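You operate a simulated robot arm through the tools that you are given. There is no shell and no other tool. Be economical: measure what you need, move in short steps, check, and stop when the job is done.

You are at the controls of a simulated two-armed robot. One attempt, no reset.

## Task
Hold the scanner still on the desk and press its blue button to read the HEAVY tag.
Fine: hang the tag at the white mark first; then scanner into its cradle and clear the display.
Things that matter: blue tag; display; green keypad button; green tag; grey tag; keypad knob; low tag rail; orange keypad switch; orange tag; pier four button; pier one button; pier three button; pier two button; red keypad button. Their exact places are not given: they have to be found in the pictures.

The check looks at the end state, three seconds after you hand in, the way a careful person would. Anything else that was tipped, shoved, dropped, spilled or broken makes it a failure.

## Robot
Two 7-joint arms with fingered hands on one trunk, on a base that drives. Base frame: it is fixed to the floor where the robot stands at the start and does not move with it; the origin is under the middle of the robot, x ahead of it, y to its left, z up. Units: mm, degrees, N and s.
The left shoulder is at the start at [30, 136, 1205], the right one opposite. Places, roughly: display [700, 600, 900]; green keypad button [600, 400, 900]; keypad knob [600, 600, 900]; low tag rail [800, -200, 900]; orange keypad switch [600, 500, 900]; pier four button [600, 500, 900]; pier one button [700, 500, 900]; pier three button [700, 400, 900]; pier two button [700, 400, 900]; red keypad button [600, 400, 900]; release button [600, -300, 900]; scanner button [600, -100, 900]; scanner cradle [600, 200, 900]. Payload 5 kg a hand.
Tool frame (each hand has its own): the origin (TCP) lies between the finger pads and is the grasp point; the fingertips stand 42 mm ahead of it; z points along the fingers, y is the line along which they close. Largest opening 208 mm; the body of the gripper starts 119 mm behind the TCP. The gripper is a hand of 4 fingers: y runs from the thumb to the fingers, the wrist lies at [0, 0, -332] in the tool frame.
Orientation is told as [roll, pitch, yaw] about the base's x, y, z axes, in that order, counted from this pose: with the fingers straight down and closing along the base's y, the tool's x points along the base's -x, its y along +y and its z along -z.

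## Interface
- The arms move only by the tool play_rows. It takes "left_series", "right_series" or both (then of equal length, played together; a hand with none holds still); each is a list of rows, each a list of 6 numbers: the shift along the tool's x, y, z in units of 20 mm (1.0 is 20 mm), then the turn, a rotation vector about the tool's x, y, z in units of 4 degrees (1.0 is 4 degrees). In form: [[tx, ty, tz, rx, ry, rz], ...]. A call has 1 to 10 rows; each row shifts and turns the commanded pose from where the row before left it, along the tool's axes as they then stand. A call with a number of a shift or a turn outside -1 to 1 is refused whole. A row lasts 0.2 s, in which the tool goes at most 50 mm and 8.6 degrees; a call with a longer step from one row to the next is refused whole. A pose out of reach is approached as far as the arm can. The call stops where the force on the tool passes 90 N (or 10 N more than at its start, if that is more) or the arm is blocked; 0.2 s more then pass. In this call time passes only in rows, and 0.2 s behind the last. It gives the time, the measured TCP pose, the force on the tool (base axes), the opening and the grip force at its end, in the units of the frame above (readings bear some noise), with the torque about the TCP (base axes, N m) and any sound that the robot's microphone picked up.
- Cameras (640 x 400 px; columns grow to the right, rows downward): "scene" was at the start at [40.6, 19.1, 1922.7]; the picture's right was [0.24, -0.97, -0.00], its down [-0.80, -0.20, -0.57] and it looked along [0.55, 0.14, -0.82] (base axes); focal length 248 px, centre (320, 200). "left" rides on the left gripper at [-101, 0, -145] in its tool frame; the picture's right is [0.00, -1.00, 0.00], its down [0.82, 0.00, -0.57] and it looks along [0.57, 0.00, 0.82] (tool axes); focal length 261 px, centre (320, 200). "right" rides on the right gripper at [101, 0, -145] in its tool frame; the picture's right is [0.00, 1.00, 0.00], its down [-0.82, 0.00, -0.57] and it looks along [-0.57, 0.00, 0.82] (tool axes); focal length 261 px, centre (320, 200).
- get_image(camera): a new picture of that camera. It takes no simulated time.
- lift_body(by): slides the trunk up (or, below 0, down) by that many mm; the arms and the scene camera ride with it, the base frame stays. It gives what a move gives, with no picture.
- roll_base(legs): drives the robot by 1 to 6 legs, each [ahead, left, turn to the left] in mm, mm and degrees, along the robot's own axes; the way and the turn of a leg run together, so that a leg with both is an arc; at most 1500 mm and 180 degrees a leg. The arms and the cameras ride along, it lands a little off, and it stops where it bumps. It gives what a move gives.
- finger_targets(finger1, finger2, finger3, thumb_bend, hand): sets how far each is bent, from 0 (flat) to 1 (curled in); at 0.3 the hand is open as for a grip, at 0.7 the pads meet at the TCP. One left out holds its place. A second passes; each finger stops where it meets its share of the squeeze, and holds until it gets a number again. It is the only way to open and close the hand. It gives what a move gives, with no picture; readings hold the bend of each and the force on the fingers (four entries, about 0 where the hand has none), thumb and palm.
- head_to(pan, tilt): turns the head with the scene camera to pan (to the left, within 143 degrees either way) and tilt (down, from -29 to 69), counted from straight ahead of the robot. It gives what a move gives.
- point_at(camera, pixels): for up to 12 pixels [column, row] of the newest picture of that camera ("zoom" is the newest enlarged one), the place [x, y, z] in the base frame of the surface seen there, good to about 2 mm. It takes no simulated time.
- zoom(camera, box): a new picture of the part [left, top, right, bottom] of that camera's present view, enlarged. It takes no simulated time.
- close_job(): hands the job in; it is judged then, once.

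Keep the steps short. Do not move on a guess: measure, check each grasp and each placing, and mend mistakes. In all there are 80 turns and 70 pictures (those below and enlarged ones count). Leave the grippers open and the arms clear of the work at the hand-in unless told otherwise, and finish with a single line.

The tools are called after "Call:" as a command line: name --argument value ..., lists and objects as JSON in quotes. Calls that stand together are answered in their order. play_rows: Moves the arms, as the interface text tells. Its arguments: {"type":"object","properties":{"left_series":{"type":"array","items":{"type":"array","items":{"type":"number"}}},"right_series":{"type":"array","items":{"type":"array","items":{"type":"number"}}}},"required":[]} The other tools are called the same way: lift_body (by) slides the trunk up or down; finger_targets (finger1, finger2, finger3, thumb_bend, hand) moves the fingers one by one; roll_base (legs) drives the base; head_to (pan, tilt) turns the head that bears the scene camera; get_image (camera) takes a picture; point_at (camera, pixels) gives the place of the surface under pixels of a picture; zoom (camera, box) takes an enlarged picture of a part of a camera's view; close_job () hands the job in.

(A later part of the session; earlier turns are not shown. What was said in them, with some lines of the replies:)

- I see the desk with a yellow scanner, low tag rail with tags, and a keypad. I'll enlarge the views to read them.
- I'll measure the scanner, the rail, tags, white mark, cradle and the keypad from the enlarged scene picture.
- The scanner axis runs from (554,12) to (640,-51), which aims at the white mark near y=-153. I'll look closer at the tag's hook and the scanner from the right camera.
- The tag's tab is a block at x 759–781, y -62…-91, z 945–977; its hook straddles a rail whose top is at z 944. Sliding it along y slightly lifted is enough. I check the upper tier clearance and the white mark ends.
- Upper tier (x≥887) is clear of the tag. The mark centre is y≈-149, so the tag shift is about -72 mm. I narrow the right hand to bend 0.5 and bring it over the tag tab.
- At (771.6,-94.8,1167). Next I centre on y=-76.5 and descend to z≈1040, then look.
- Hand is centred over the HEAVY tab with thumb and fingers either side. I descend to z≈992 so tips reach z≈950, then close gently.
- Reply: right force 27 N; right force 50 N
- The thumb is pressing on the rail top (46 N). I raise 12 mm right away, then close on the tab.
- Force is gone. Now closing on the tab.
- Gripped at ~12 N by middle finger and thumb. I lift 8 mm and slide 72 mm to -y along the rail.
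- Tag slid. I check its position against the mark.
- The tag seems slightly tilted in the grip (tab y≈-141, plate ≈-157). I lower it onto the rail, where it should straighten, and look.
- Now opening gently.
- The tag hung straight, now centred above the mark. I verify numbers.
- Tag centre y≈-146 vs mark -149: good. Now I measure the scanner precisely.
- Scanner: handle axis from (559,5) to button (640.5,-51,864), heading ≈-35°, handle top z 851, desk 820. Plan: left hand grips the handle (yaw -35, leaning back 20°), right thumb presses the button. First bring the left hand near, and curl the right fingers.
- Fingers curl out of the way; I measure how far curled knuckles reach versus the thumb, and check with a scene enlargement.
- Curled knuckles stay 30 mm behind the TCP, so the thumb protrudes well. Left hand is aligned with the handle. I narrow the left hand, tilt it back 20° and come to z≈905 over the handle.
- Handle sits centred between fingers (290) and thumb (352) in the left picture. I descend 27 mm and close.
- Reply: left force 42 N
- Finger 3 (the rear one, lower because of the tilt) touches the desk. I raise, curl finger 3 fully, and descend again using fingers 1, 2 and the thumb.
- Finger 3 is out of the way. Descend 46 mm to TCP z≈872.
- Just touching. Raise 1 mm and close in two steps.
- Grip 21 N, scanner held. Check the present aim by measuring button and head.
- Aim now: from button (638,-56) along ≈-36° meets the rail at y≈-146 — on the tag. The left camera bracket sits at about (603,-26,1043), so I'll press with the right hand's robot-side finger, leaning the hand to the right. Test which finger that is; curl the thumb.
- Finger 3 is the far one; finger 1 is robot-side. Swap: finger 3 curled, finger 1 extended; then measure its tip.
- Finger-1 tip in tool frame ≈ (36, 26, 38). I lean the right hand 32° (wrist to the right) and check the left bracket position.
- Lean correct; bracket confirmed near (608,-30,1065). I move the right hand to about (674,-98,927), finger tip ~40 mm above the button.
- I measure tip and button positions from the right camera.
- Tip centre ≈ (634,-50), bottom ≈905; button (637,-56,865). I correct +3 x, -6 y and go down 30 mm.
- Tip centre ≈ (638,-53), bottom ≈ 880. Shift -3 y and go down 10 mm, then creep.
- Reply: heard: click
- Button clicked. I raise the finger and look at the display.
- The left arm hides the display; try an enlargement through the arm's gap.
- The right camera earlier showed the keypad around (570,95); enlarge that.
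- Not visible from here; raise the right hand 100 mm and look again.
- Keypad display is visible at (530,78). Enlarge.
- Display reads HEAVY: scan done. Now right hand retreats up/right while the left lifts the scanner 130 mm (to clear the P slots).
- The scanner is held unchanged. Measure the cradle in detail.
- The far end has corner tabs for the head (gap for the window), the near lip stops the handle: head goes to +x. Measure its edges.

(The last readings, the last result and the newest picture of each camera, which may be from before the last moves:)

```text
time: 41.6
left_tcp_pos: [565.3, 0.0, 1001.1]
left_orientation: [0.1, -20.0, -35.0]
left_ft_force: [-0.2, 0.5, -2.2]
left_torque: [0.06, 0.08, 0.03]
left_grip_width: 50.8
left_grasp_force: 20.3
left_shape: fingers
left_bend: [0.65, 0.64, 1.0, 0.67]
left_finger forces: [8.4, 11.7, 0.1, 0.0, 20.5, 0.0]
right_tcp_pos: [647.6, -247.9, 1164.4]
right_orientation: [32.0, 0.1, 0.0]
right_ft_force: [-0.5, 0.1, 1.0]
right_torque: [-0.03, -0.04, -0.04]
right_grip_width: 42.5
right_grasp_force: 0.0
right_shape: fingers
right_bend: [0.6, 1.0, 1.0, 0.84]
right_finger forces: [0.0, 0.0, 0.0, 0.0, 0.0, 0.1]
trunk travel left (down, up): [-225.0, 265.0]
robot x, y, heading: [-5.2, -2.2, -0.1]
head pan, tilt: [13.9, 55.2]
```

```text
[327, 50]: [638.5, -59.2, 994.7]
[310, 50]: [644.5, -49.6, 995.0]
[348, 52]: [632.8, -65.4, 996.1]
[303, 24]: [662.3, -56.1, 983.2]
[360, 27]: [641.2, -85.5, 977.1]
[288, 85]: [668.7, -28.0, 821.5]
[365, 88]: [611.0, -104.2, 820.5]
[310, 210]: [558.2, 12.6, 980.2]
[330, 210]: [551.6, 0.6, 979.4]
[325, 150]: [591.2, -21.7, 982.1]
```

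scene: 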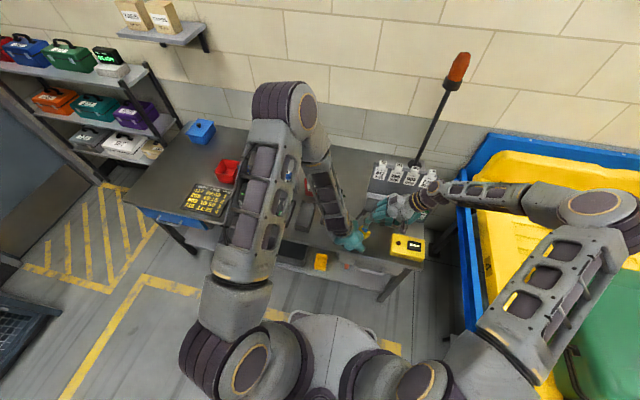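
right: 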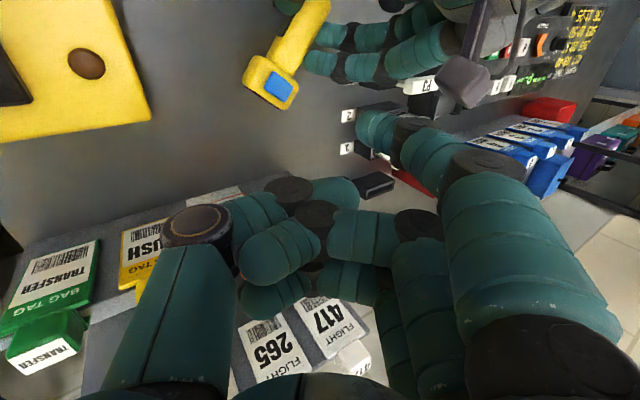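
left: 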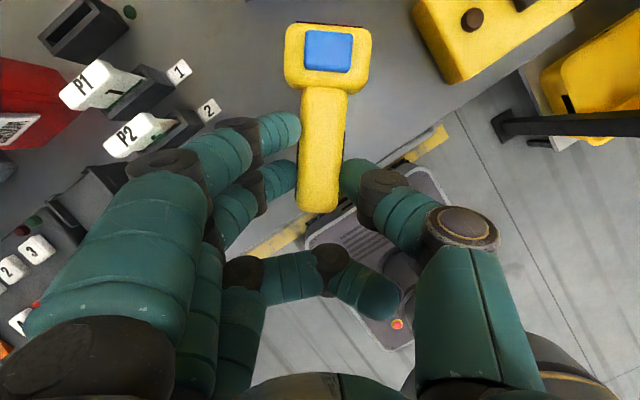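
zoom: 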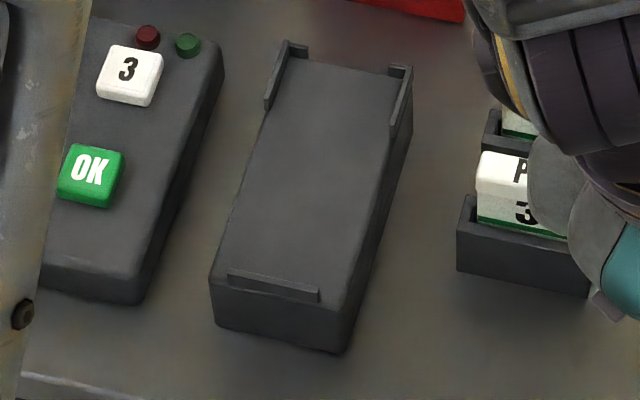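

Cradle: centre line y≈243.3, inner x 579–713, floor z 872. Scanner (127 mm long) fits with head to +x. Rotate hand +37° about the vertical, then translate over.

Call:
play_rows --left_series '[[0, 0, 0, -0.316, 0, -0.87], [0, 0, 0, -0.316, 0, -0.87], [0, 0, 0, -0.316, 0, -0.87], [0, 0, 0, -0.316, 0, -0.87], [0, 0, 0, -0.316, 0, -0.87], [0, 0, 0, -0.316, 0, -0.87], [0, 0, 0, -0.316, 0, -0.87], [0, 0, 0, -0.316, 0, -0.87], [0, 0, 0, -0.316, 0, -0.87], [0, 0, 0, -0.316, 0, -0.87]]'

Call:
play_rows --left_series '[[-0.18, 1, 0.06, 0, 0, 0], [-0.18, 1, 0.06, 0, 0, 0], [-0.18, 1, 0.06, 0, 0, 0], [-0.18, 1, 0.06, 0, 0, 0], [-0.18, 1, 0.06, 0, 0, 0], [-0.18, 1, 0.06, 0, 0, 0], [-0.18, 1, 0.06, 0, 0, 0], [-0.18, 1, 0.06, 0, 0, 0], [-0.18, 1, 0.06, 0, 0, 0], [-0.18, 1, 0.06, 0, 0, 0]]'

Call:
get_image --camera "left"

```text
time: 43.8
left_tcp_pos: [566.0, -0.0, 1003.8]
left_orientation: [0.0, -20.1, 2.1]
left_ft_force: [0.4, -0.1, -3.3]
left_torque: [0.02, 0.14, 0.03]
left_grip_width: 50.4
left_grasp_force: 20.0
left_shape: fingers
left_bend: [0.65, 0.64, 1.0, 0.67]
left_finger forces: [8.3, 11.6, 0.0, 0.0, 20.4, 0.1]
right_tcp_pos: [648.5, -248.3, 1164.1]
right_orientation: [32.0, 0.1, 0.1]
right_ft_force: [0.2, -0.5, 0.3]
right_torque: [0.03, 0.02, 0.02]
right_grip_width: 42.3
right_grasp_force: 0.0
right_shape: fingers
right_bend: [0.6, 1.0, 1.0, 0.84]
right_finger forces: [0.0, 0.0, 0.0, 0.1, 0.0, 0.1]
trunk travel left (down, up): [-225.0, 265.0]
robot x, y, heading: [-0.2, 1.6, 0.0]
head pan, tilt: [13.9, 55.2]
```

```text
time: 46.0
left_tcp_pos: [597.0, 201.9, 1002.5]
left_orientation: [0.0, -20.0, 2.0]
left_ft_force: [0.4, -0.8, -2.1]
left_torque: [-0.03, 0.12, -0.01]
left_grip_width: 50.6
left_grasp_force: 20.7
left_shape: fingers
left_bend: [0.65, 0.64, 1.0, 0.67]
left_finger forces: [8.4, 11.7, 0.0, 0.0, 20.3, 0.0]
right_tcp_pos: [648.5, -246.4, 1164.1]
right_orientation: [31.9, 0.0, 0.1]
right_ft_force: [0.3, 0.1, 0.6]
right_torque: [-0.08, 0.0, 0.0]
right_grip_width: 42.7
right_grasp_force: 0.0
right_shape: fingers
right_bend: [0.6, 1.0, 1.0, 0.84]
right_finger forces: [0.0, 0.1, 0.0, 0.0, 0.1, 0.0]
trunk travel left (down, up): [-225.0, 265.0]
robot x, y, heading: [-2.1, -3.0, -0.1]
head pan, tilt: [13.9, 55.2]
```

```text
15 pictures are left
```

left: 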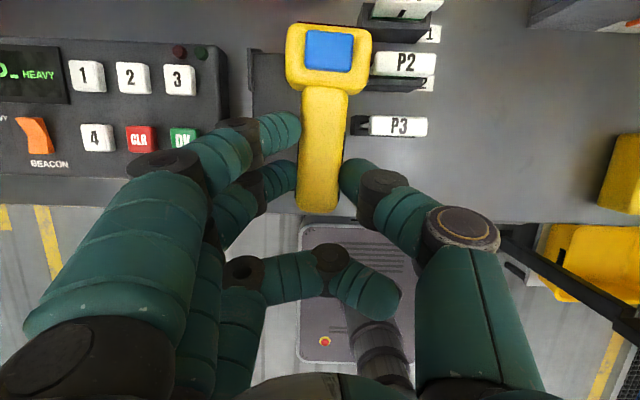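

Approaching. Measure the scanner in hand now.

Call:
point_at --camera "left" --pixels '[[329, 50], [298, 26], [364, 32], [307, 208], [333, 208], [308, 110], [343, 110], [320, 208], [326, 110], [262, 55], [255, 110]]'

```text
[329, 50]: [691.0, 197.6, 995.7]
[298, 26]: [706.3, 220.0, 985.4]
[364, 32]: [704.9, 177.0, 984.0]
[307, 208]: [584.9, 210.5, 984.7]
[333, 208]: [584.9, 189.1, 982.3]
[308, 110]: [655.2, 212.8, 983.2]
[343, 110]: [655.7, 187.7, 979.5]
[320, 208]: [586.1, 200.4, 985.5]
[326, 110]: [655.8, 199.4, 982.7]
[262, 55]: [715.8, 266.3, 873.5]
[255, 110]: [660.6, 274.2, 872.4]
```

Scanner level, yaw ≈-1°, x range 581–708 (target centre 646 ✓.). Move +44 in y, then down 55 mm.

Call:
play_rows --left_series '[[0, 0.733, 0, 0, 0, 0], [0, 0.733, 0, 0, 0, 0], [0, 0.733, 0, 0, 0, 0], [0.188, 0, 0.517, 0, 0, 0], [0.188, 0, 0.517, 0, 0, 0], [0.188, 0, 0.517, 0, 0, 0], [0.188, 0, 0.517, 0, 0, 0], [0.188, 0, 0.517, 0, 0, 0]]'

Call:
get_image --camera "left"

Call:
point_at --camera "left" --pixels '[[329, 50], [298, 26], [364, 32], [307, 208], [333, 208], [308, 110], [343, 110], [280, 110], [370, 110], [270, 60], [385, 60]]'

```text
time: 47.8
left_tcp_pos: [594.8, 246.3, 948.9]
left_orientation: [-0.1, -20.0, 1.9]
left_ft_force: [-0.3, 0.3, -1.6]
left_torque: [-0.01, 0.15, 0.0]
left_grip_width: 50.4
left_grasp_force: 20.3
left_shape: fingers
left_bend: [0.65, 0.64, 1.0, 0.67]
left_finger forces: [8.1, 11.7, 0.1, 0.0, 20.2, 0.0]
right_tcp_pos: [649.6, -246.9, 1164.0]
right_orientation: [32.0, 0.0, 0.0]
right_ft_force: [-0.2, 0.3, 0.4]
right_torque: [-0.01, 0.0, 0.02]
right_grip_width: 42.7
right_grasp_force: 0.0
right_shape: fingers
right_bend: [0.6, 1.0, 1.0, 0.84]
right_finger forces: [0.1, 0.0, 0.0, 0.1, 0.0, 0.0]
trunk travel left (down, up): [-225.0, 265.0]
robot x, y, heading: [-0.5, 2.7, -0.3]
head pan, tilt: [13.9, 55.2]
```

```text
14 pictures are left
```

left: 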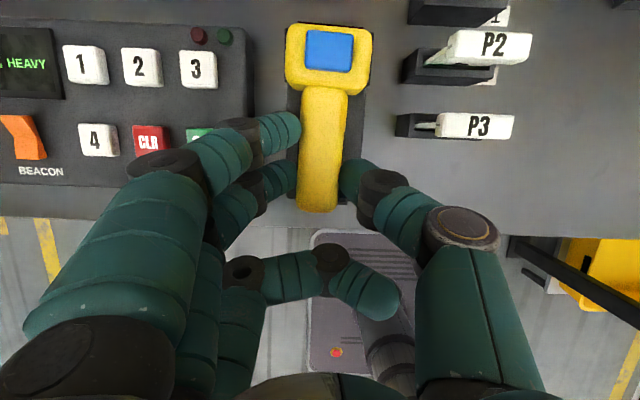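

```text
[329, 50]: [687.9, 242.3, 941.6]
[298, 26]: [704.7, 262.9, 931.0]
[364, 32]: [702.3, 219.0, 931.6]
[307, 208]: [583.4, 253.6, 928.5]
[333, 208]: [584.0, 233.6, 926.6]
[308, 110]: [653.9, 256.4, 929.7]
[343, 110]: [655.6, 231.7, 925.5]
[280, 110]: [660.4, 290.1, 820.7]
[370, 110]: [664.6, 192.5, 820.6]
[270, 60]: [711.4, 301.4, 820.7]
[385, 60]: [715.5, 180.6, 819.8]
```

Aligned (handle y≈243.8, head ≈241.5), ~24 mm above the floor. Lower 22 mm with +2 mm x.

Call:
play_rows --left_series '[[0.093, 0.02, 0.357, 0, 0, 0], [0.093, 0.02, 0.357, 0, 0, 0], [0.093, 0.02, 0.357, 0, 0, 0]]'

Call:
play_rows --left_series '[[0.034, 0, 0.094, 0, 0, 0]]'

Call:
zoom --camera "left" --box '[240, 0, 440, 220]'

```text
time: 48.6
left_tcp_pos: [596.9, 247.9, 930.2]
left_orientation: [0.1, -20.3, 2.1]
left_ft_force: [0.0, 0.3, 29.2]
left_torque: [-0.07, -0.39, 0.21]
left_grip_width: 49.6
left_grasp_force: 25.9
left_shape: fingers
left_bend: [0.65, 0.63, 1.0, 0.68]
left_finger forces: [12.6, 13.9, 0.1, 0.0, 26.1, 0.0]
right_tcp_pos: [646.5, -249.2, 1164.9]
right_orientation: [32.0, -0.1, 0.0]
right_ft_force: [-0.7, 0.7, 0.3]
right_torque: [0.0, -0.08, -0.04]
right_grip_width: 42.9
right_grasp_force: 0.0
right_shape: fingers
right_bend: [0.6, 1.0, 1.0, 0.84]
right_finger forces: [0.1, 0.0, 0.1, 0.1, 0.0, 0.1]
trunk travel left (down, up): [-225.0, 265.0]
robot x, y, heading: [-3.1, 0.8, 0.0]
head pan, tilt: [13.9, 55.2]
```

```text
time: 49.0
left_tcp_pos: [597.2, 247.9, 927.5]
left_orientation: [0.0, -20.2, 1.9]
left_ft_force: [3.5, 1.0, 41.8]
left_torque: [0.05, -0.87, 0.33]
left_grip_width: 49.7
left_grasp_force: 28.1
left_shape: fingers
left_bend: [0.65, 0.63, 1.0, 0.69]
left_finger forces: [14.6, 14.2, 0.0, 0.0, 27.4, 0.1]
right_tcp_pos: [647.3, -248.7, 1165.3]
right_orientation: [32.0, -0.1, 0.1]
right_ft_force: [-0.5, -0.5, 0.1]
right_torque: [-0.03, -0.05, -0.02]
right_grip_width: 42.3
right_grasp_force: 0.1
right_shape: fingers
right_bend: [0.6, 1.0, 1.0, 0.84]
right_finger forces: [0.1, 0.1, 0.0, 0.0, 0.1, 0.0]
trunk travel left (down, up): [-225.0, 265.0]
robot x, y, heading: [-3.4, 2.8, 0.0]
head pan, tilt: [13.9, 55.2]
```

```text
1.82 times, centred on (340, 110) of left
```

zoom: 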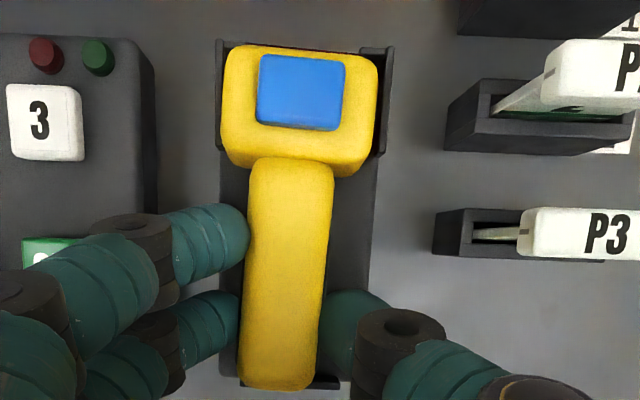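

Contact (42 N). Relieve slightly and measure heights to check whether it is on the floor or on a tab.

Call:
play_rows --left_series '[[-0.04, 0, -0.11, 0, 0, 0]]'

Call:
point_at --camera "zoom" --pixels '[[300, 92], [237, 60], [368, 75], [240, 130], [360, 150], [290, 200], [255, 375], [310, 375], [280, 380], [222, 55], [388, 60], [335, 383]]'

```text
time: 49.4
left_tcp_pos: [596.7, 247.6, 928.1]
left_orientation: [0.0, -20.1, 1.9]
left_ft_force: [9.2, 1.7, 27.9]
left_torque: [0.01, -0.84, 0.33]
left_grip_width: 49.5
left_grasp_force: 25.8
left_shape: fingers
left_bend: [0.65, 0.63, 1.0, 0.69]
left_finger forces: [13.0, 13.3, 0.0, 0.1, 24.8, 0.1]
right_tcp_pos: [647.8, -247.6, 1165.7]
right_orientation: [32.0, -0.1, 0.0]
right_ft_force: [0.6, 0.9, 0.1]
right_torque: [0.01, 0.02, 0.0]
right_grip_width: 42.6
right_grasp_force: 0.0
right_shape: fingers
right_bend: [0.6, 1.0, 1.0, 0.84]
right_finger forces: [0.0, 0.1, 0.0, 0.0, 0.0, 0.0]
trunk travel left (down, up): [-225.0, 265.0]
robot x, y, heading: [3.4, 2.4, 0.1]
head pan, tilt: [13.9, 55.2]
```

```text
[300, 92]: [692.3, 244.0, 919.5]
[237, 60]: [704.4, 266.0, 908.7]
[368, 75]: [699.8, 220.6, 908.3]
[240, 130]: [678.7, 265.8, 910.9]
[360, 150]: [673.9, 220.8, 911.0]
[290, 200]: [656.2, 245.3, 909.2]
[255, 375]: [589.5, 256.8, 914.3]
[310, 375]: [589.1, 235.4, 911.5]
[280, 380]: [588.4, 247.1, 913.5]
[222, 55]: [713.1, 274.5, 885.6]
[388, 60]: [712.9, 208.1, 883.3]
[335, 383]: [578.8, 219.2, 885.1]
```

The head is seated (908) but the handle end is ~9 mm high: it rides on the near lip. Lift 14 mm, shift +5 mm in x, and measure.

Call:
play_rows --left_series '[[-0.24, 0, -0.66, 0, 0, 0], [-0.235, 0, 0.085, 0, 0, 0]]'

Call:
zoom --camera "left" --box '[240, 0, 440, 220]'

Call:
point_at --camera "zoom" --pixels '[[300, 92], [237, 58], [368, 72], [300, 45], [300, 52], [290, 200], [255, 375], [310, 375], [280, 380], [280, 387], [222, 55], [388, 60]]'

```text
time: 50.0
left_tcp_pos: [601.2, 247.0, 940.2]
left_orientation: [-0.1, -19.7, 2.0]
left_ft_force: [-0.3, 0.0, -3.1]
left_torque: [0.03, 0.12, -0.02]
left_grip_width: 49.6
left_grasp_force: 18.9
left_shape: fingers
left_bend: [0.65, 0.63, 1.0, 0.68]
left_finger forces: [8.5, 10.7, 0.0, 0.0, 19.5, 0.0]
right_tcp_pos: [648.5, -248.0, 1163.4]
right_orientation: [32.0, 0.0, 0.0]
right_ft_force: [0.2, -0.6, -1.0]
right_torque: [-0.02, 0.02, 0.07]
right_grip_width: 42.3
right_grasp_force: 0.1
right_shape: fingers
right_bend: [0.6, 1.0, 1.0, 0.84]
right_finger forces: [0.0, 0.0, 0.0, 0.1, 0.1, 0.0]
trunk travel left (down, up): [-225.0, 265.0]
robot x, y, heading: [1.8, 0.4, -0.1]
head pan, tilt: [13.9, 55.2]
```

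```text
1.82 times, centred on (340, 110) of left
```

zoom: 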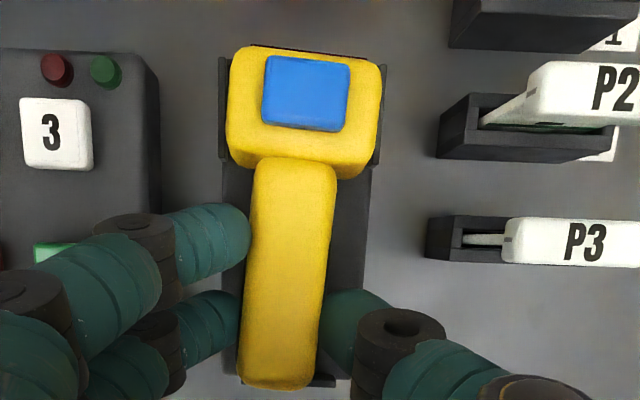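

```text
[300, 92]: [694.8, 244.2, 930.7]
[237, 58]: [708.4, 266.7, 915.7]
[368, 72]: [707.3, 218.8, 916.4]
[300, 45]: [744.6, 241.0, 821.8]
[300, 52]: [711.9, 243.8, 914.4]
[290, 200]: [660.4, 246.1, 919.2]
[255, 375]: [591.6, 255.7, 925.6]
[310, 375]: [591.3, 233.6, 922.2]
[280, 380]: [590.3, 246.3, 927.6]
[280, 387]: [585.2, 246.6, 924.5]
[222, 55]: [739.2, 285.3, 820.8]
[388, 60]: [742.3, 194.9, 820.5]
```

Scanner is pitched nose-down ~4.5° in the grip from the lip contact. Rotate the hand 4.4° nose-up, shift back 2 mm, lower 16 mm, then measure.

Call:
play_rows --left_series '[[0, 0, 0, 0, -0.55, 0], [0, 0, 0, 0, -0.55, 0], [0.22, -0.05, 0.365, 0, 0, 0], [0.18, -0.05, 0.365, 0, 0, 0]]'

Call:
zoom --camera "left" --box '[240, 0, 440, 220]'

Call:
point_at --camera "zoom" --pixels '[[300, 92], [237, 60], [368, 75], [300, 50], [290, 200], [255, 375], [310, 375], [280, 380], [280, 387], [222, 55], [388, 60], [335, 383]]'

```text
time: 51.0
left_tcp_pos: [601.3, 245.6, 925.8]
left_orientation: [-0.1, -24.4, 1.9]
left_ft_force: [-2.1, -0.3, -2.3]
left_torque: [-0.04, 0.22, -0.01]
left_grip_width: 49.6
left_grasp_force: 19.4
left_shape: fingers
left_bend: [0.65, 0.63, 1.0, 0.68]
left_finger forces: [8.2, 10.7, 0.0, 0.0, 19.9, 0.0]
right_tcp_pos: [648.8, -246.7, 1164.2]
right_orientation: [32.0, 0.0, 0.0]
right_ft_force: [0.1, 0.4, -0.1]
right_torque: [-0.02, 0.02, 0.01]
right_grip_width: 42.7
right_grasp_force: 0.1
right_shape: fingers
right_bend: [0.6, 1.0, 1.0, 0.84]
right_finger forces: [0.1, 0.1, 0.0, 0.1, 0.1, 0.0]
trunk travel left (down, up): [-225.0, 265.0]
robot x, y, heading: [1.9, -0.1, 0.1]
head pan, tilt: [13.9, 55.2]
```

```text
1.82 times, centred on (340, 110) of left
```

zoom: 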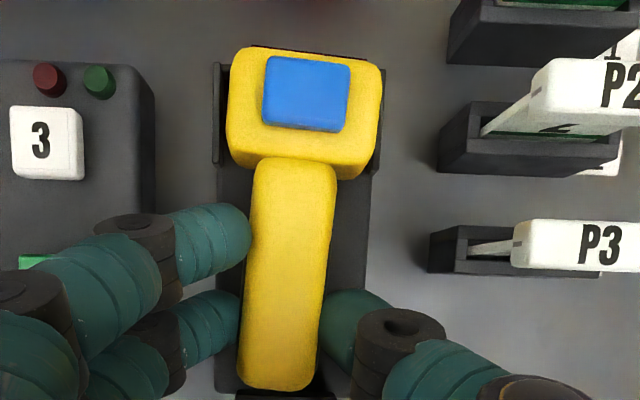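

```text
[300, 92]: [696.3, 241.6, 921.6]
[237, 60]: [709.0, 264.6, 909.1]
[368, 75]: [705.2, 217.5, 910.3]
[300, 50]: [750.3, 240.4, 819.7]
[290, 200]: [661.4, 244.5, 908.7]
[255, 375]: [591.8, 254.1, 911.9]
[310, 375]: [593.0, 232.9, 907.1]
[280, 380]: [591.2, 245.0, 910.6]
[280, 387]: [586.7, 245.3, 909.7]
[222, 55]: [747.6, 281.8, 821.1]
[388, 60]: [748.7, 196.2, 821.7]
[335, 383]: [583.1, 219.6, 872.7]
```

Clear of the lip now; about 5 mm above seated. Lower 5 mm.

Call:
play_rows --left_series '[[0.06, 0, 0.13, 0, 0, 0], [0.05, 0, 0.1, 0, 0, 0]]'

Call:
point_at --camera "left" --pixels '[[320, 150]]'

```text
time: 51.6
left_tcp_pos: [600.7, 244.9, 919.8]
left_orientation: [0.0, -24.5, 2.1]
left_ft_force: [-5.2, 0.5, 0.6]
left_torque: [0.0, 0.03, 0.12]
left_grip_width: 49.7
left_grasp_force: 20.3
left_shape: fingers
left_bend: [0.65, 0.63, 1.0, 0.68]
left_finger forces: [10.2, 10.0, 0.0, 0.0, 20.0, 0.0]
right_tcp_pos: [648.0, -247.9, 1165.3]
right_orientation: [32.0, 0.1, -0.1]
right_ft_force: [0.3, -0.2, -0.3]
right_torque: [0.02, -0.03, 0.01]
right_grip_width: 42.3
right_grasp_force: 0.1
right_shape: fingers
right_bend: [0.6, 1.0, 1.0, 0.84]
right_finger forces: [0.0, 0.1, 0.1, 0.0, 0.0, 0.0]
trunk travel left (down, up): [-225.0, 265.0]
robot x, y, heading: [-0.1, 2.9, 0.2]
head pan, tilt: [13.9, 55.2]
```

```text
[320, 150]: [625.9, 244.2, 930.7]
```

Touching down softly, with -5 N in x against the far tabs. Ease back 1 mm and open.

Call:
play_rows --left_series '[[0.045, 0, -0.02, 0, 0, 0]]'

Call:
finger_targets --hand "left" --finger1 0.61 --finger2 0.6 --thumb_bend 0.62

Call:
zoom --camera "left" --box '[240, 0, 440, 220]'

Call:
point_at --camera "zoom" --pixels '[[300, 92], [237, 60], [368, 75], [290, 200], [255, 375], [310, 375], [280, 380], [280, 387]]'

```text
time: 52.0
left_tcp_pos: [600.4, 245.3, 919.9]
left_orientation: [-0.2, -24.4, 2.0]
left_ft_force: [-0.9, 0.6, 1.4]
left_torque: [-0.02, -0.02, 0.13]
left_grip_width: 49.6
left_grasp_force: 19.7
left_shape: fingers
left_bend: [0.65, 0.64, 1.0, 0.68]
left_finger forces: [10.2, 10.0, 0.0, 0.1, 19.3, 0.1]
right_tcp_pos: [648.2, -249.1, 1163.8]
right_orientation: [32.0, 0.1, 0.0]
right_ft_force: [0.7, 0.7, -0.2]
right_torque: [-0.02, 0.02, -0.02]
right_grip_width: 42.4
right_grasp_force: 0.0
right_shape: fingers
right_bend: [0.6, 1.0, 1.0, 0.84]
right_finger forces: [0.1, 0.0, 0.0, 0.0, 0.0, 0.0]
trunk travel left (down, up): [-225.0, 265.0]
robot x, y, heading: [1.8, 1.7, -0.2]
head pan, tilt: [13.9, 55.2]
```

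```text
time: 53.0
left_tcp_pos: [600.5, 243.3, 920.4]
left_orientation: [0.0, -24.5, 2.1]
left_ft_force: [5.9, 1.1, 18.7]
left_torque: [-0.59, -0.5, 0.2]
left_grip_width: 60.4
left_grasp_force: 8.3
left_shape: fingers
left_bend: [0.61, 0.6, 1.0, 0.63]
left_finger forces: [0.0, 0.1, 0.0, 0.0, 18.4, 0.0]
right_tcp_pos: [648.2, -248.6, 1164.7]
right_orientation: [32.1, 0.0, 0.0]
right_ft_force: [0.3, 0.1, -1.2]
right_torque: [0.0, 0.01, 0.02]
right_grip_width: 42.2
right_grasp_force: 0.1
right_shape: fingers
right_bend: [0.6, 1.0, 1.0, 0.84]
right_finger forces: [0.1, 0.0, 0.0, 0.1, 0.1, 0.0]
trunk travel left (down, up): [-225.0, 265.0]
robot x, y, heading: [-2.0, -0.3, -0.0]
head pan, tilt: [13.9, 55.2]
```

```text
1.82 times, centred on (340, 110) of left
```

zoom: 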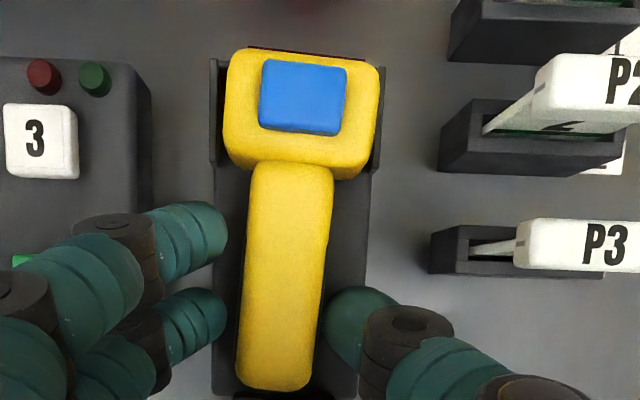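

```text
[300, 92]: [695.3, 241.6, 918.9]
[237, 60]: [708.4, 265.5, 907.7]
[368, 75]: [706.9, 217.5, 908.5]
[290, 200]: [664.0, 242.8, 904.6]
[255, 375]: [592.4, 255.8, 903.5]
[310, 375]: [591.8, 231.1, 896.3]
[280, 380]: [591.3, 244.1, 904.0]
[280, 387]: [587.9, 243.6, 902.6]
```

Scanner is seated (handle top 904, head 908). Retract straight up 120 mm, then curl all but finger 1 and level the hand.

Call:
play_rows --left_series '[[-0.2, -0.1, -0.45, 0, 0, 0], [-0.415, 0, -0.91, 0, 0, 0], [-0.415, 0, -0.91, 0, 0, 0], [-0.415, 0, -0.91, 0, 0, 0], [-0.415, 0, -0.91, 0, 0, 0], [-0.415, 0, -0.91, 0, 0, 0], [-0.415, 0, -0.91, 0, 0, 0]]'

Call:
finger_targets --hand "left" --finger1 0.6 --finger2 1.0 --finger3 1.0 --thumb_bend 0.83

Call:
play_rows --left_series '[[0, 0, 0, 0, 0.87, 0], [0, 0, 0, 0, 0.87, 0], [0, 0, 0, 0, 0.87, 0], [0, 0, 0, 0, 0.87, 0], [0, 0, 0, 0, 0.87, 0], [0, 0, 0, 0, 0.87, 0], [0, 0, 0, 0, 0.87, 0], [0, 0, 0, 0, 0, 0.5]]'

Call:
play_rows --left_series '[[0.12, 1, 0.286, 0, 0, 0], [0.12, 1, 0.286, 0, 0, 0], [0.12, 1, 0.286, 0, 0, 0], [0.12, 1, 0.286, 0, 0, 0], [0.12, 1, 0.286, 0, 0, 0], [0.12, 1, 0.286, 0, 0, 0], [0.12, 1, 0.286, 0, 0, 0]]'

Call:
get_image --camera "left"

```text
time: 54.6
left_tcp_pos: [598.5, 241.2, 1050.4]
left_orientation: [-0.1, -24.3, 2.0]
left_ft_force: [-1.2, -0.9, -0.1]
left_torque: [-0.01, -0.04, -0.03]
left_grip_width: 63.3
left_grasp_force: 0.0
left_shape: fingers
left_bend: [0.61, 0.6, 1.0, 0.62]
left_finger forces: [0.0, 0.0, 0.1, 0.1, 0.0, 0.1]
right_tcp_pos: [647.9, -248.3, 1163.9]
right_orientation: [32.1, 0.0, 0.0]
right_ft_force: [-0.6, -0.6, 0.2]
right_torque: [0.02, -0.07, -0.05]
right_grip_width: 42.6
right_grasp_force: 0.1
right_shape: fingers
right_bend: [0.6, 1.0, 1.0, 0.84]
right_finger forces: [0.0, 0.0, 0.0, 0.0, 0.0, 0.0]
trunk travel left (down, up): [-225.0, 265.0]
robot x, y, heading: [1.7, 1.1, 0.2]
head pan, tilt: [13.9, 55.2]
```

```text
time: 55.6
left_tcp_pos: [599.0, 242.2, 1047.7]
left_orientation: [-0.1, -24.4, 2.0]
left_ft_force: [1.0, -0.1, -1.0]
left_torque: [0.01, 0.03, 0.0]
left_grip_width: 38.5
left_grasp_force: 0.1
left_shape: fingers
left_bend: [0.6, 0.72, 1.0, 0.8]
left_finger forces: [0.0, 0.0, 0.1, 0.0, 0.0, 0.0]
right_tcp_pos: [647.7, -249.4, 1164.9]
right_orientation: [32.0, -0.1, -0.1]
right_ft_force: [0.4, -0.1, 0.9]
right_torque: [0.0, -0.01, -0.05]
right_grip_width: 42.5
right_grasp_force: 0.1
right_shape: fingers
right_bend: [0.6, 1.0, 1.0, 0.84]
right_finger forces: [0.0, 0.0, 0.0, 0.0, 0.0, 0.0]
trunk travel left (down, up): [-225.0, 265.0]
robot x, y, heading: [-3.2, -0.0, -0.1]
head pan, tilt: [13.9, 55.2]
```

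```text
time: 57.4
left_tcp_pos: [600.1, 242.7, 1048.8]
left_orientation: [0.0, -0.1, 0.0]
left_ft_force: [0.7, 0.1, -0.2]
left_torque: [0.02, -0.03, 0.01]
left_grip_width: 38.5
left_grasp_force: 0.1
left_shape: fingers
left_bend: [0.6, 0.73, 1.0, 0.8]
left_finger forces: [0.1, 0.0, 0.1, 0.0, 0.0, 0.1]
right_tcp_pos: [648.2, -248.2, 1164.9]
right_orientation: [32.0, 0.0, 0.0]
right_ft_force: [-0.4, 0.3, 0.6]
right_torque: [-0.03, -0.03, -0.03]
right_grip_width: 42.3
right_grasp_force: 0.1
right_shape: fingers
right_bend: [0.6, 1.0, 1.0, 0.84]
right_finger forces: [0.0, 0.0, 0.0, 0.0, 0.0, 0.0]
trunk travel left (down, up): [-225.0, 265.0]
robot x, y, heading: [1.3, 1.6, 0.2]
head pan, tilt: [13.9, 55.2]
```

```text
time: 59.0
left_tcp_pos: [582.5, 382.3, 1009.9]
left_orientation: [-0.1, 0.1, 0.1]
left_ft_force: [-0.1, 0.2, 1.1]
left_torque: [-0.03, -0.02, -0.01]
left_grip_width: 38.6
left_grasp_force: 0.1
left_shape: fingers
left_bend: [0.6, 0.73, 1.0, 0.8]
left_finger forces: [0.1, 0.0, 0.0, 0.1, 0.0, 0.1]
right_tcp_pos: [648.8, -247.3, 1163.9]
right_orientation: [32.0, 0.1, 0.1]
right_ft_force: [-0.1, 0.8, -0.3]
right_torque: [-0.07, 0.0, -0.02]
right_grip_width: 42.2
right_grasp_force: 0.0
right_shape: fingers
right_bend: [0.6, 1.0, 1.0, 0.84]
right_finger forces: [0.1, 0.1, 0.0, 0.1, 0.1, 0.1]
trunk travel left (down, up): [-225.0, 265.0]
robot x, y, heading: [0.3, 1.8, 0.1]
head pan, tilt: [13.9, 55.2]
```

```text
9 pictures are left
```

left: 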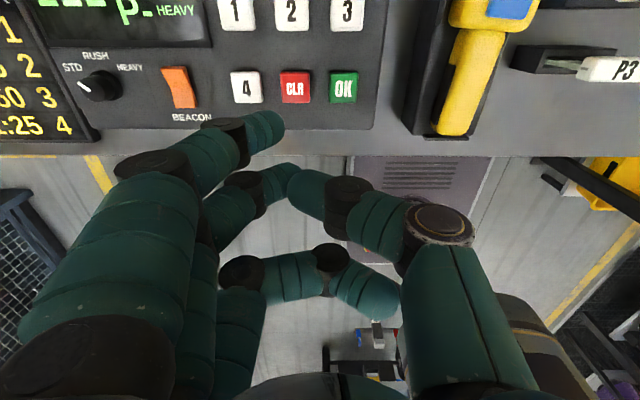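

Thumb and finger 2 met each other. Untangle: thumb open, finger 2 curled, then thumb in. Then measure CLR and finger-1 tip.

Call:
finger_targets --hand "left" --thumb_bend 0.55

Call:
finger_targets --hand "left" --finger2 1.0

Call:
finger_targets --hand "left" --thumb_bend 0.83

Call:
point_at --camera "left" --pixels '[[296, 86], [286, 76], [306, 98], [344, 86], [246, 86], [282, 128], [275, 112], [268, 148], [255, 130]]'

Call:
get_image --camera "left"

```text
time: 60.0
left_tcp_pos: [581.6, 382.3, 1010.8]
left_orientation: [0.0, 0.1, 0.0]
left_ft_force: [0.1, 0.4, 0.9]
left_torque: [0.0, -0.02, -0.05]
left_grip_width: 82.8
left_grasp_force: 0.0
left_shape: fingers
left_bend: [0.6, 1.0, 1.0, 0.55]
left_finger forces: [0.1, 0.0, 0.1, 0.0, 0.0, 0.0]
right_tcp_pos: [648.3, -247.6, 1164.1]
right_orientation: [32.1, 0.0, -0.1]
right_ft_force: [-0.1, -0.6, 0.0]
right_torque: [0.01, -0.02, -0.02]
right_grip_width: 42.9
right_grasp_force: 0.1
right_shape: fingers
right_bend: [0.6, 1.0, 1.0, 0.84]
right_finger forces: [0.0, 0.0, 0.0, 0.0, 0.1, 0.0]
trunk travel left (down, up): [-225.0, 265.0]
robot x, y, heading: [-2.3, 2.4, 0.3]
head pan, tilt: [13.9, 55.2]
```

```text
time: 61.0
left_tcp_pos: [582.3, 383.1, 1010.3]
left_orientation: [0.0, 0.0, 0.0]
left_ft_force: [0.6, 0.2, 0.3]
left_torque: [0.0, 0.02, 0.01]
left_grip_width: 82.8
left_grasp_force: 0.0
left_shape: fingers
left_bend: [0.6, 1.0, 1.0, 0.55]
left_finger forces: [0.0, 0.0, 0.0, 0.0, 0.0, 0.0]
right_tcp_pos: [648.0, -248.5, 1163.5]
right_orientation: [31.9, -0.1, 0.0]
right_ft_force: [0.4, 0.4, 0.0]
right_torque: [0.01, 0.0, 0.0]
right_grip_width: 42.7
right_grasp_force: 0.0
right_shape: fingers
right_bend: [0.6, 1.0, 1.0, 0.84]
right_finger forces: [0.0, 0.0, 0.0, 0.1, 0.0, 0.1]
trunk travel left (down, up): [-225.0, 265.0]
robot x, y, heading: [1.9, 2.9, 0.2]
head pan, tilt: [13.9, 55.2]
```

```text
time: 62.0
left_tcp_pos: [582.7, 382.4, 1011.3]
left_orientation: [-0.1, 0.1, 0.0]
left_ft_force: [-0.4, 0.2, -0.3]
left_torque: [0.0, 0.0, -0.02]
left_grip_width: 39.7
left_grasp_force: 0.0
left_shape: fingers
left_bend: [0.6, 1.0, 1.0, 0.8]
left_finger forces: [0.0, 0.1, 0.0, 0.0, 0.0, 0.1]
right_tcp_pos: [647.5, -248.7, 1165.1]
right_orientation: [32.0, 0.0, 0.1]
right_ft_force: [-0.5, -0.2, 1.0]
right_torque: [0.0, -0.01, -0.01]
right_grip_width: 42.5
right_grasp_force: 0.1
right_shape: fingers
right_bend: [0.6, 1.0, 1.0, 0.84]
right_finger forces: [0.0, 0.0, 0.1, 0.0, 0.0, 0.0]
trunk travel left (down, up): [-225.0, 265.0]
robot x, y, heading: [2.6, 1.2, 0.0]
head pan, tilt: [13.9, 55.2]
```

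```text
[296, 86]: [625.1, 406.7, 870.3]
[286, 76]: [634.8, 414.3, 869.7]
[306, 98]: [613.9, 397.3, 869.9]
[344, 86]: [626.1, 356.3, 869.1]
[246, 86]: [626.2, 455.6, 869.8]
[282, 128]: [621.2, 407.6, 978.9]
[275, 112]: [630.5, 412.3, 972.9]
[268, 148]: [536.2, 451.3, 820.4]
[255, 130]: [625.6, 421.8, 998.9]
```

```text
8 pictures are left
```

left: 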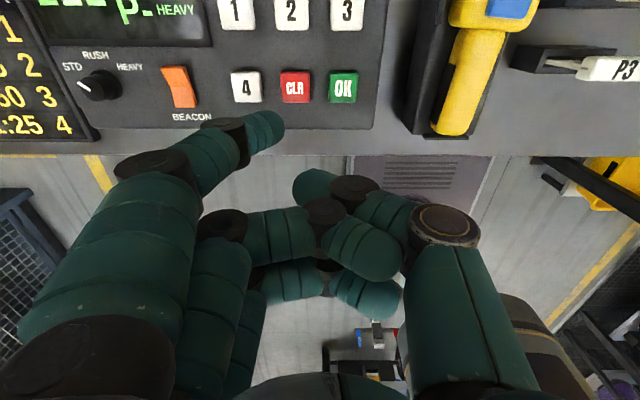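

CLR is at (625,407,870); finger-1 tip ≈ (621.5,412.5,970). Check the thumb's lowest point, then correct +3.5 x, -5.5 y and descend 80 mm.

Call:
point_at --camera "left" --pixels '[[300, 185], [310, 175], [345, 182], [282, 128], [278, 115]]'

Call:
play_rows --left_series '[[-0.175, -0.275, 0.8, 0, 0, 0], [0, 0, 0.8, 0, 0, 0], [0, 0, 0.8, 0, 0, 0], [0, 0, 0.8, 0, 0, 0], [0, 0, 0.8, 0, 0, 0]]'

Call:
zoom --camera "left" --box '[200, 50, 360, 150]'

Call:
zoom --camera "scene" --box '[225, 180, 321, 240]'

```text
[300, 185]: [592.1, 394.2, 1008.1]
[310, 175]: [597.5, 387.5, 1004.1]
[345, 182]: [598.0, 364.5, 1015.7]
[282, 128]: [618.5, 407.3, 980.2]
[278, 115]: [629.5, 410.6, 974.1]
```

```text
time: 63.2
left_tcp_pos: [586.9, 378.6, 928.9]
left_orientation: [-0.1, 0.0, -0.1]
left_ft_force: [-0.1, 0.2, 1.2]
left_torque: [-0.01, 0.05, 0.01]
left_grip_width: 40.1
left_grasp_force: 0.1
left_shape: fingers
left_bend: [0.6, 1.0, 1.0, 0.8]
left_finger forces: [0.0, 0.1, 0.1, 0.0, 0.0, 0.1]
right_tcp_pos: [648.4, -248.0, 1164.4]
right_orientation: [32.0, 0.0, 0.0]
right_ft_force: [0.1, 0.7, -0.3]
right_torque: [-0.03, 0.03, 0.04]
right_grip_width: 42.9
right_grasp_force: 0.0
right_shape: fingers
right_bend: [0.6, 1.0, 1.0, 0.84]
right_finger forces: [0.0, 0.0, 0.0, 0.0, 0.0, 0.0]
trunk travel left (down, up): [-225.0, 265.0]
robot x, y, heading: [-1.5, -0.6, 0.1]
head pan, tilt: [13.9, 55.2]
```

```text
4.00 times, centred on (280, 100) of left
```

zoom: 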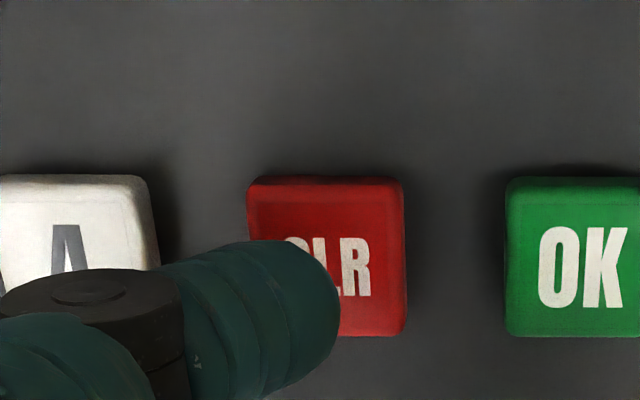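

```text
6.67 times, centred on (273, 210) of scene
```

zoom: 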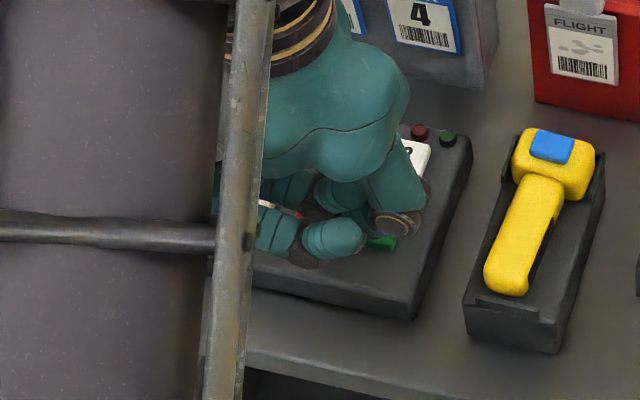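

Tip projects to about (624,409), over CLR. Lower 14 mm, then creep.

Call:
play_rows --left_series '[[0, -0.05, 0.35, 0, 0, 0], [0, -0.05, 0.35, 0, 0, 0]]'

Call:
play_rows --left_series '[[0, 0, 0.1, 0, 0, 0], [0, 0, 0.1, 0, 0, 0]]'

```text
time: 63.8
left_tcp_pos: [587.5, 376.5, 916.3]
left_orientation: [-0.1, -0.1, 0.1]
left_ft_force: [0.1, 0.3, 2.3]
left_torque: [0.11, -0.07, 0.04]
left_grip_width: 40.3
left_grasp_force: 0.8
left_shape: fingers
left_bend: [0.6, 1.0, 1.0, 0.8]
left_finger forces: [1.9, 0.1, 0.0, 0.1, 0.0, 0.1]
right_tcp_pos: [648.3, -248.7, 1163.9]
right_orientation: [31.9, 0.0, -0.1]
right_ft_force: [0.3, 0.2, -0.3]
right_torque: [0.02, -0.03, -0.03]
right_grip_width: 42.2
right_grasp_force: 0.1
right_shape: fingers
right_bend: [0.6, 1.0, 1.0, 0.84]
right_finger forces: [0.0, 0.1, 0.1, 0.0, 0.1, 0.0]
trunk travel left (down, up): [-225.0, 265.0]
robot x, y, heading: [-0.7, 1.0, -0.0]
head pan, tilt: [13.9, 55.2]
heard: click
```

```text
time: 64.4
left_tcp_pos: [585.9, 376.2, 913.6]
left_orientation: [0.0, -0.1, 0.2]
left_ft_force: [-2.1, 0.3, 12.6]
left_torque: [0.58, -0.31, 0.18]
left_grip_width: 39.9
left_grasp_force: 6.1
left_shape: fingers
left_bend: [0.6, 1.0, 1.0, 0.8]
left_finger forces: [11.8, 0.0, 0.0, 0.1, 0.0, 0.1]
right_tcp_pos: [648.0, -248.9, 1164.5]
right_orientation: [32.0, -0.1, 0.0]
right_ft_force: [-1.0, -0.1, -0.7]
right_torque: [-0.02, 0.0, -0.04]
right_grip_width: 42.5
right_grasp_force: 0.1
right_shape: fingers
right_bend: [0.6, 1.0, 1.0, 0.84]
right_finger forces: [0.0, 0.0, 0.0, 0.0, 0.0, 0.0]
trunk travel left (down, up): [-225.0, 265.0]
robot x, y, heading: [0.1, -0.8, 0.2]
head pan, tilt: [13.9, 55.2]
```

Click heard. Raise 200 mm and look at the display.

Call:
play_rows --left_series '[[0, 0, -1, 0, 0, 0], [0, 0, -1, 0, 0, 0], [0, 0, -1, 0, 0, 0], [0, 0, -1, 0, 0, 0], [0, 0, -1, 0, 0, 0], [0, 0, -1, 0, 0, 0], [0, 0, -1, 0, 0, 0], [0, 0, -1, 0, 0, 0], [0, 0, -1, 0, 0, 0], [0, 0, -1, 0, 0, 0]]'

Call:
get_image --camera "left"

```text
time: 66.6
left_tcp_pos: [586.2, 375.8, 1112.2]
left_orientation: [-0.1, 0.0, 0.0]
left_ft_force: [0.0, -0.3, 0.5]
left_torque: [0.01, -0.04, 0.01]
left_grip_width: 40.0
left_grasp_force: 0.0
left_shape: fingers
left_bend: [0.6, 1.0, 1.0, 0.8]
left_finger forces: [0.0, 0.0, 0.1, 0.1, 0.1, 0.0]
right_tcp_pos: [648.8, -247.7, 1164.1]
right_orientation: [32.0, -0.1, 0.0]
right_ft_force: [0.6, 0.3, -0.1]
right_torque: [0.03, -0.07, 0.03]
right_grip_width: 42.4
right_grasp_force: 0.0
right_shape: fingers
right_bend: [0.6, 1.0, 1.0, 0.84]
right_finger forces: [0.1, 0.0, 0.0, 0.0, 0.0, 0.0]
trunk travel left (down, up): [-225.0, 265.0]
robot x, y, heading: [-1.1, -0.3, -0.2]
head pan, tilt: [13.9, 55.2]
```

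```text
5 pictures are left
```

left: 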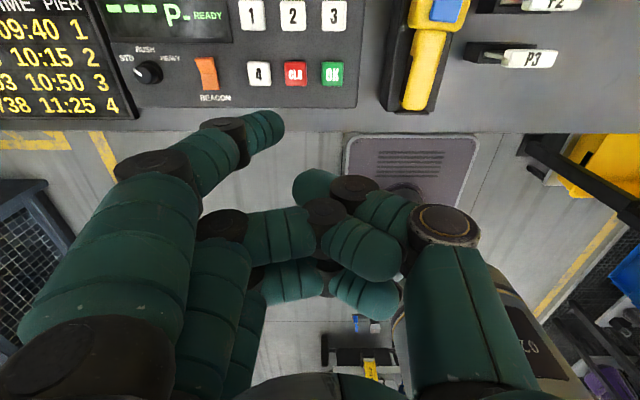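

Display reads "--- P. READY": cleared. Open both hands, thumbs first, and take a final view.

Call:
finger_targets --hand "left" --thumb_bend 0.3

Call:
finger_targets --hand "left" --finger1 0.3 --finger2 0.3 --finger3 0.3

Call:
finger_targets --hand "right" --thumb_bend 0.3

Call:
finger_targets --hand "right" --finger1 0.3 --finger2 0.3 --finger3 0.3

Call:
play_rows --left_series '[[0, 0, -1, 0, 0, 0], [0, 0, -1, 0, 0, 0], [0, 0, -1, 0, 0, 0], [0, 0, -1, 0, 0, 0]]'

Call:
zoom --camera "scene" --box '[225, 140, 441, 275]'

```text
time: 67.6
left_tcp_pos: [586.2, 374.6, 1112.0]
left_orientation: [-0.1, 0.0, -0.1]
left_ft_force: [0.2, -0.1, -0.2]
left_torque: [0.01, -0.01, 0.01]
left_grip_width: 146.4
left_grasp_force: 0.1
left_shape: fingers
left_bend: [0.6, 1.0, 1.0, 0.3]
left_finger forces: [0.0, 0.0, 0.1, 0.1, 0.1, 0.0]
right_tcp_pos: [648.9, -247.4, 1163.5]
right_orientation: [32.0, 0.0, 0.0]
right_ft_force: [0.2, -0.2, 0.1]
right_torque: [-0.02, -0.03, -0.02]
right_grip_width: 42.5
right_grasp_force: 0.1
right_shape: fingers
right_bend: [0.6, 1.0, 1.0, 0.84]
right_finger forces: [0.0, 0.1, 0.0, 0.0, 0.0, 0.0]
trunk travel left (down, up): [-225.0, 265.0]
robot x, y, heading: [2.8, -0.6, 0.1]
head pan, tilt: [13.9, 55.2]
```

```text
time: 68.6
left_tcp_pos: [586.3, 375.3, 1110.9]
left_orientation: [-0.1, 0.2, 0.0]
left_ft_force: [0.7, 0.6, 0.6]
left_torque: [-0.03, 0.02, 0.0]
left_grip_width: 223.2
left_grasp_force: 0.1
left_shape: fingers
left_bend: [0.3, 0.3, 0.3, 0.3]
left_finger forces: [0.1, 0.0, 0.0, 0.1, 0.0, 0.0]
right_tcp_pos: [648.9, -248.7, 1164.3]
right_orientation: [32.0, 0.0, 0.0]
right_ft_force: [-0.6, 0.8, -1.7]
right_torque: [0.01, 0.0, 0.02]
right_grip_width: 42.5
right_grasp_force: 0.0
right_shape: fingers
right_bend: [0.6, 1.0, 1.0, 0.84]
right_finger forces: [0.1, 0.0, 0.1, 0.0, 0.1, 0.0]
trunk travel left (down, up): [-225.0, 265.0]
robot x, y, heading: [-1.1, -0.6, -0.3]
head pan, tilt: [13.9, 55.2]
```

```text
time: 69.6
left_tcp_pos: [588.2, 375.3, 1112.4]
left_orientation: [-0.1, 0.0, 0.0]
left_ft_force: [-0.2, 0.0, -0.7]
left_torque: [-0.03, 0.0, 0.01]
left_grip_width: 223.0
left_grasp_force: 0.1
left_shape: fingers
left_bend: [0.3, 0.3, 0.3, 0.3]
left_finger forces: [0.0, 0.0, 0.0, 0.0, 0.0, 0.0]
right_tcp_pos: [648.8, -247.3, 1164.1]
right_orientation: [31.9, 0.0, 0.0]
right_ft_force: [0.6, 0.0, 1.2]
right_torque: [0.02, -0.03, 0.03]
right_grip_width: 146.5
right_grasp_force: 0.1
right_shape: fingers
right_bend: [0.6, 1.0, 1.0, 0.3]
right_finger forces: [0.0, 0.0, 0.0, 0.0, 0.0, 0.0]
trunk travel left (down, up): [-225.0, 265.0]
robot x, y, heading: [-2.3, 0.2, 0.1]
head pan, tilt: [13.9, 55.2]
```

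```text
time: 70.6
left_tcp_pos: [587.2, 376.4, 1110.7]
left_orientation: [-0.2, 0.0, 0.0]
left_ft_force: [0.0, -0.5, -0.2]
left_torque: [0.0, 0.03, -0.01]
left_grip_width: 223.5
left_grasp_force: 0.0
left_shape: fingers
left_bend: [0.3, 0.3, 0.3, 0.3]
left_finger forces: [0.1, 0.1, 0.1, 0.1, 0.1, 0.0]
right_tcp_pos: [649.9, -248.1, 1163.7]
right_orientation: [32.0, 0.0, 0.0]
right_ft_force: [-0.3, -0.1, -0.1]
right_torque: [0.01, 0.03, 0.01]
right_grip_width: 223.3
right_grasp_force: 0.0
right_shape: fingers
right_bend: [0.3, 0.3, 0.3, 0.3]
right_finger forces: [0.0, 0.0, 0.0, 0.0, 0.0, 0.1]
trunk travel left (down, up): [-225.0, 265.0]
robot x, y, heading: [-1.9, 3.8, -0.1]
head pan, tilt: [13.9, 55.2]
```

```text
time: 71.6
left_tcp_pos: [586.9, 375.7, 1192.7]
left_orientation: [-0.1, 0.0, 0.0]
left_ft_force: [0.1, 0.2, 0.1]
left_torque: [0.01, -0.02, -0.04]
left_grip_width: 223.5
left_grasp_force: 0.0
left_shape: fingers
left_bend: [0.3, 0.3, 0.3, 0.3]
left_finger forces: [0.1, 0.0, 0.0, 0.0, 0.1, 0.1]
right_tcp_pos: [648.2, -248.0, 1164.1]
right_orientation: [31.9, 0.0, 0.0]
right_ft_force: [0.1, -0.5, 0.2]
right_torque: [-0.02, -0.04, -0.01]
right_grip_width: 223.4
right_grasp_force: 0.0
right_shape: fingers
right_bend: [0.3, 0.3, 0.3, 0.3]
right_finger forces: [0.0, 0.1, 0.0, 0.1, 0.1, 0.1]
trunk travel left (down, up): [-225.0, 265.0]
robot x, y, heading: [-5.2, -0.1, -0.0]
head pan, tilt: [13.9, 55.2]
```

```text
2.96 times, centred on (333, 208) of scene
```

zoom: 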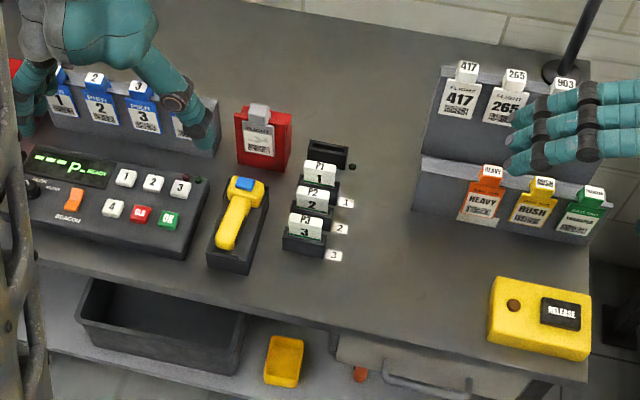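

The HEAVY tag hangs at the mark, the scanner is in its cradle, the display reads READY, and nothing else has moved. Handing in.

Call:
close_job

```text
The job is handed in.
```

The HEAVY tag hangs at the white mark and was read with the scanner held on the desk; the scanner is now in its cradle, the display is cleared to READY, and both hands are open and clear.
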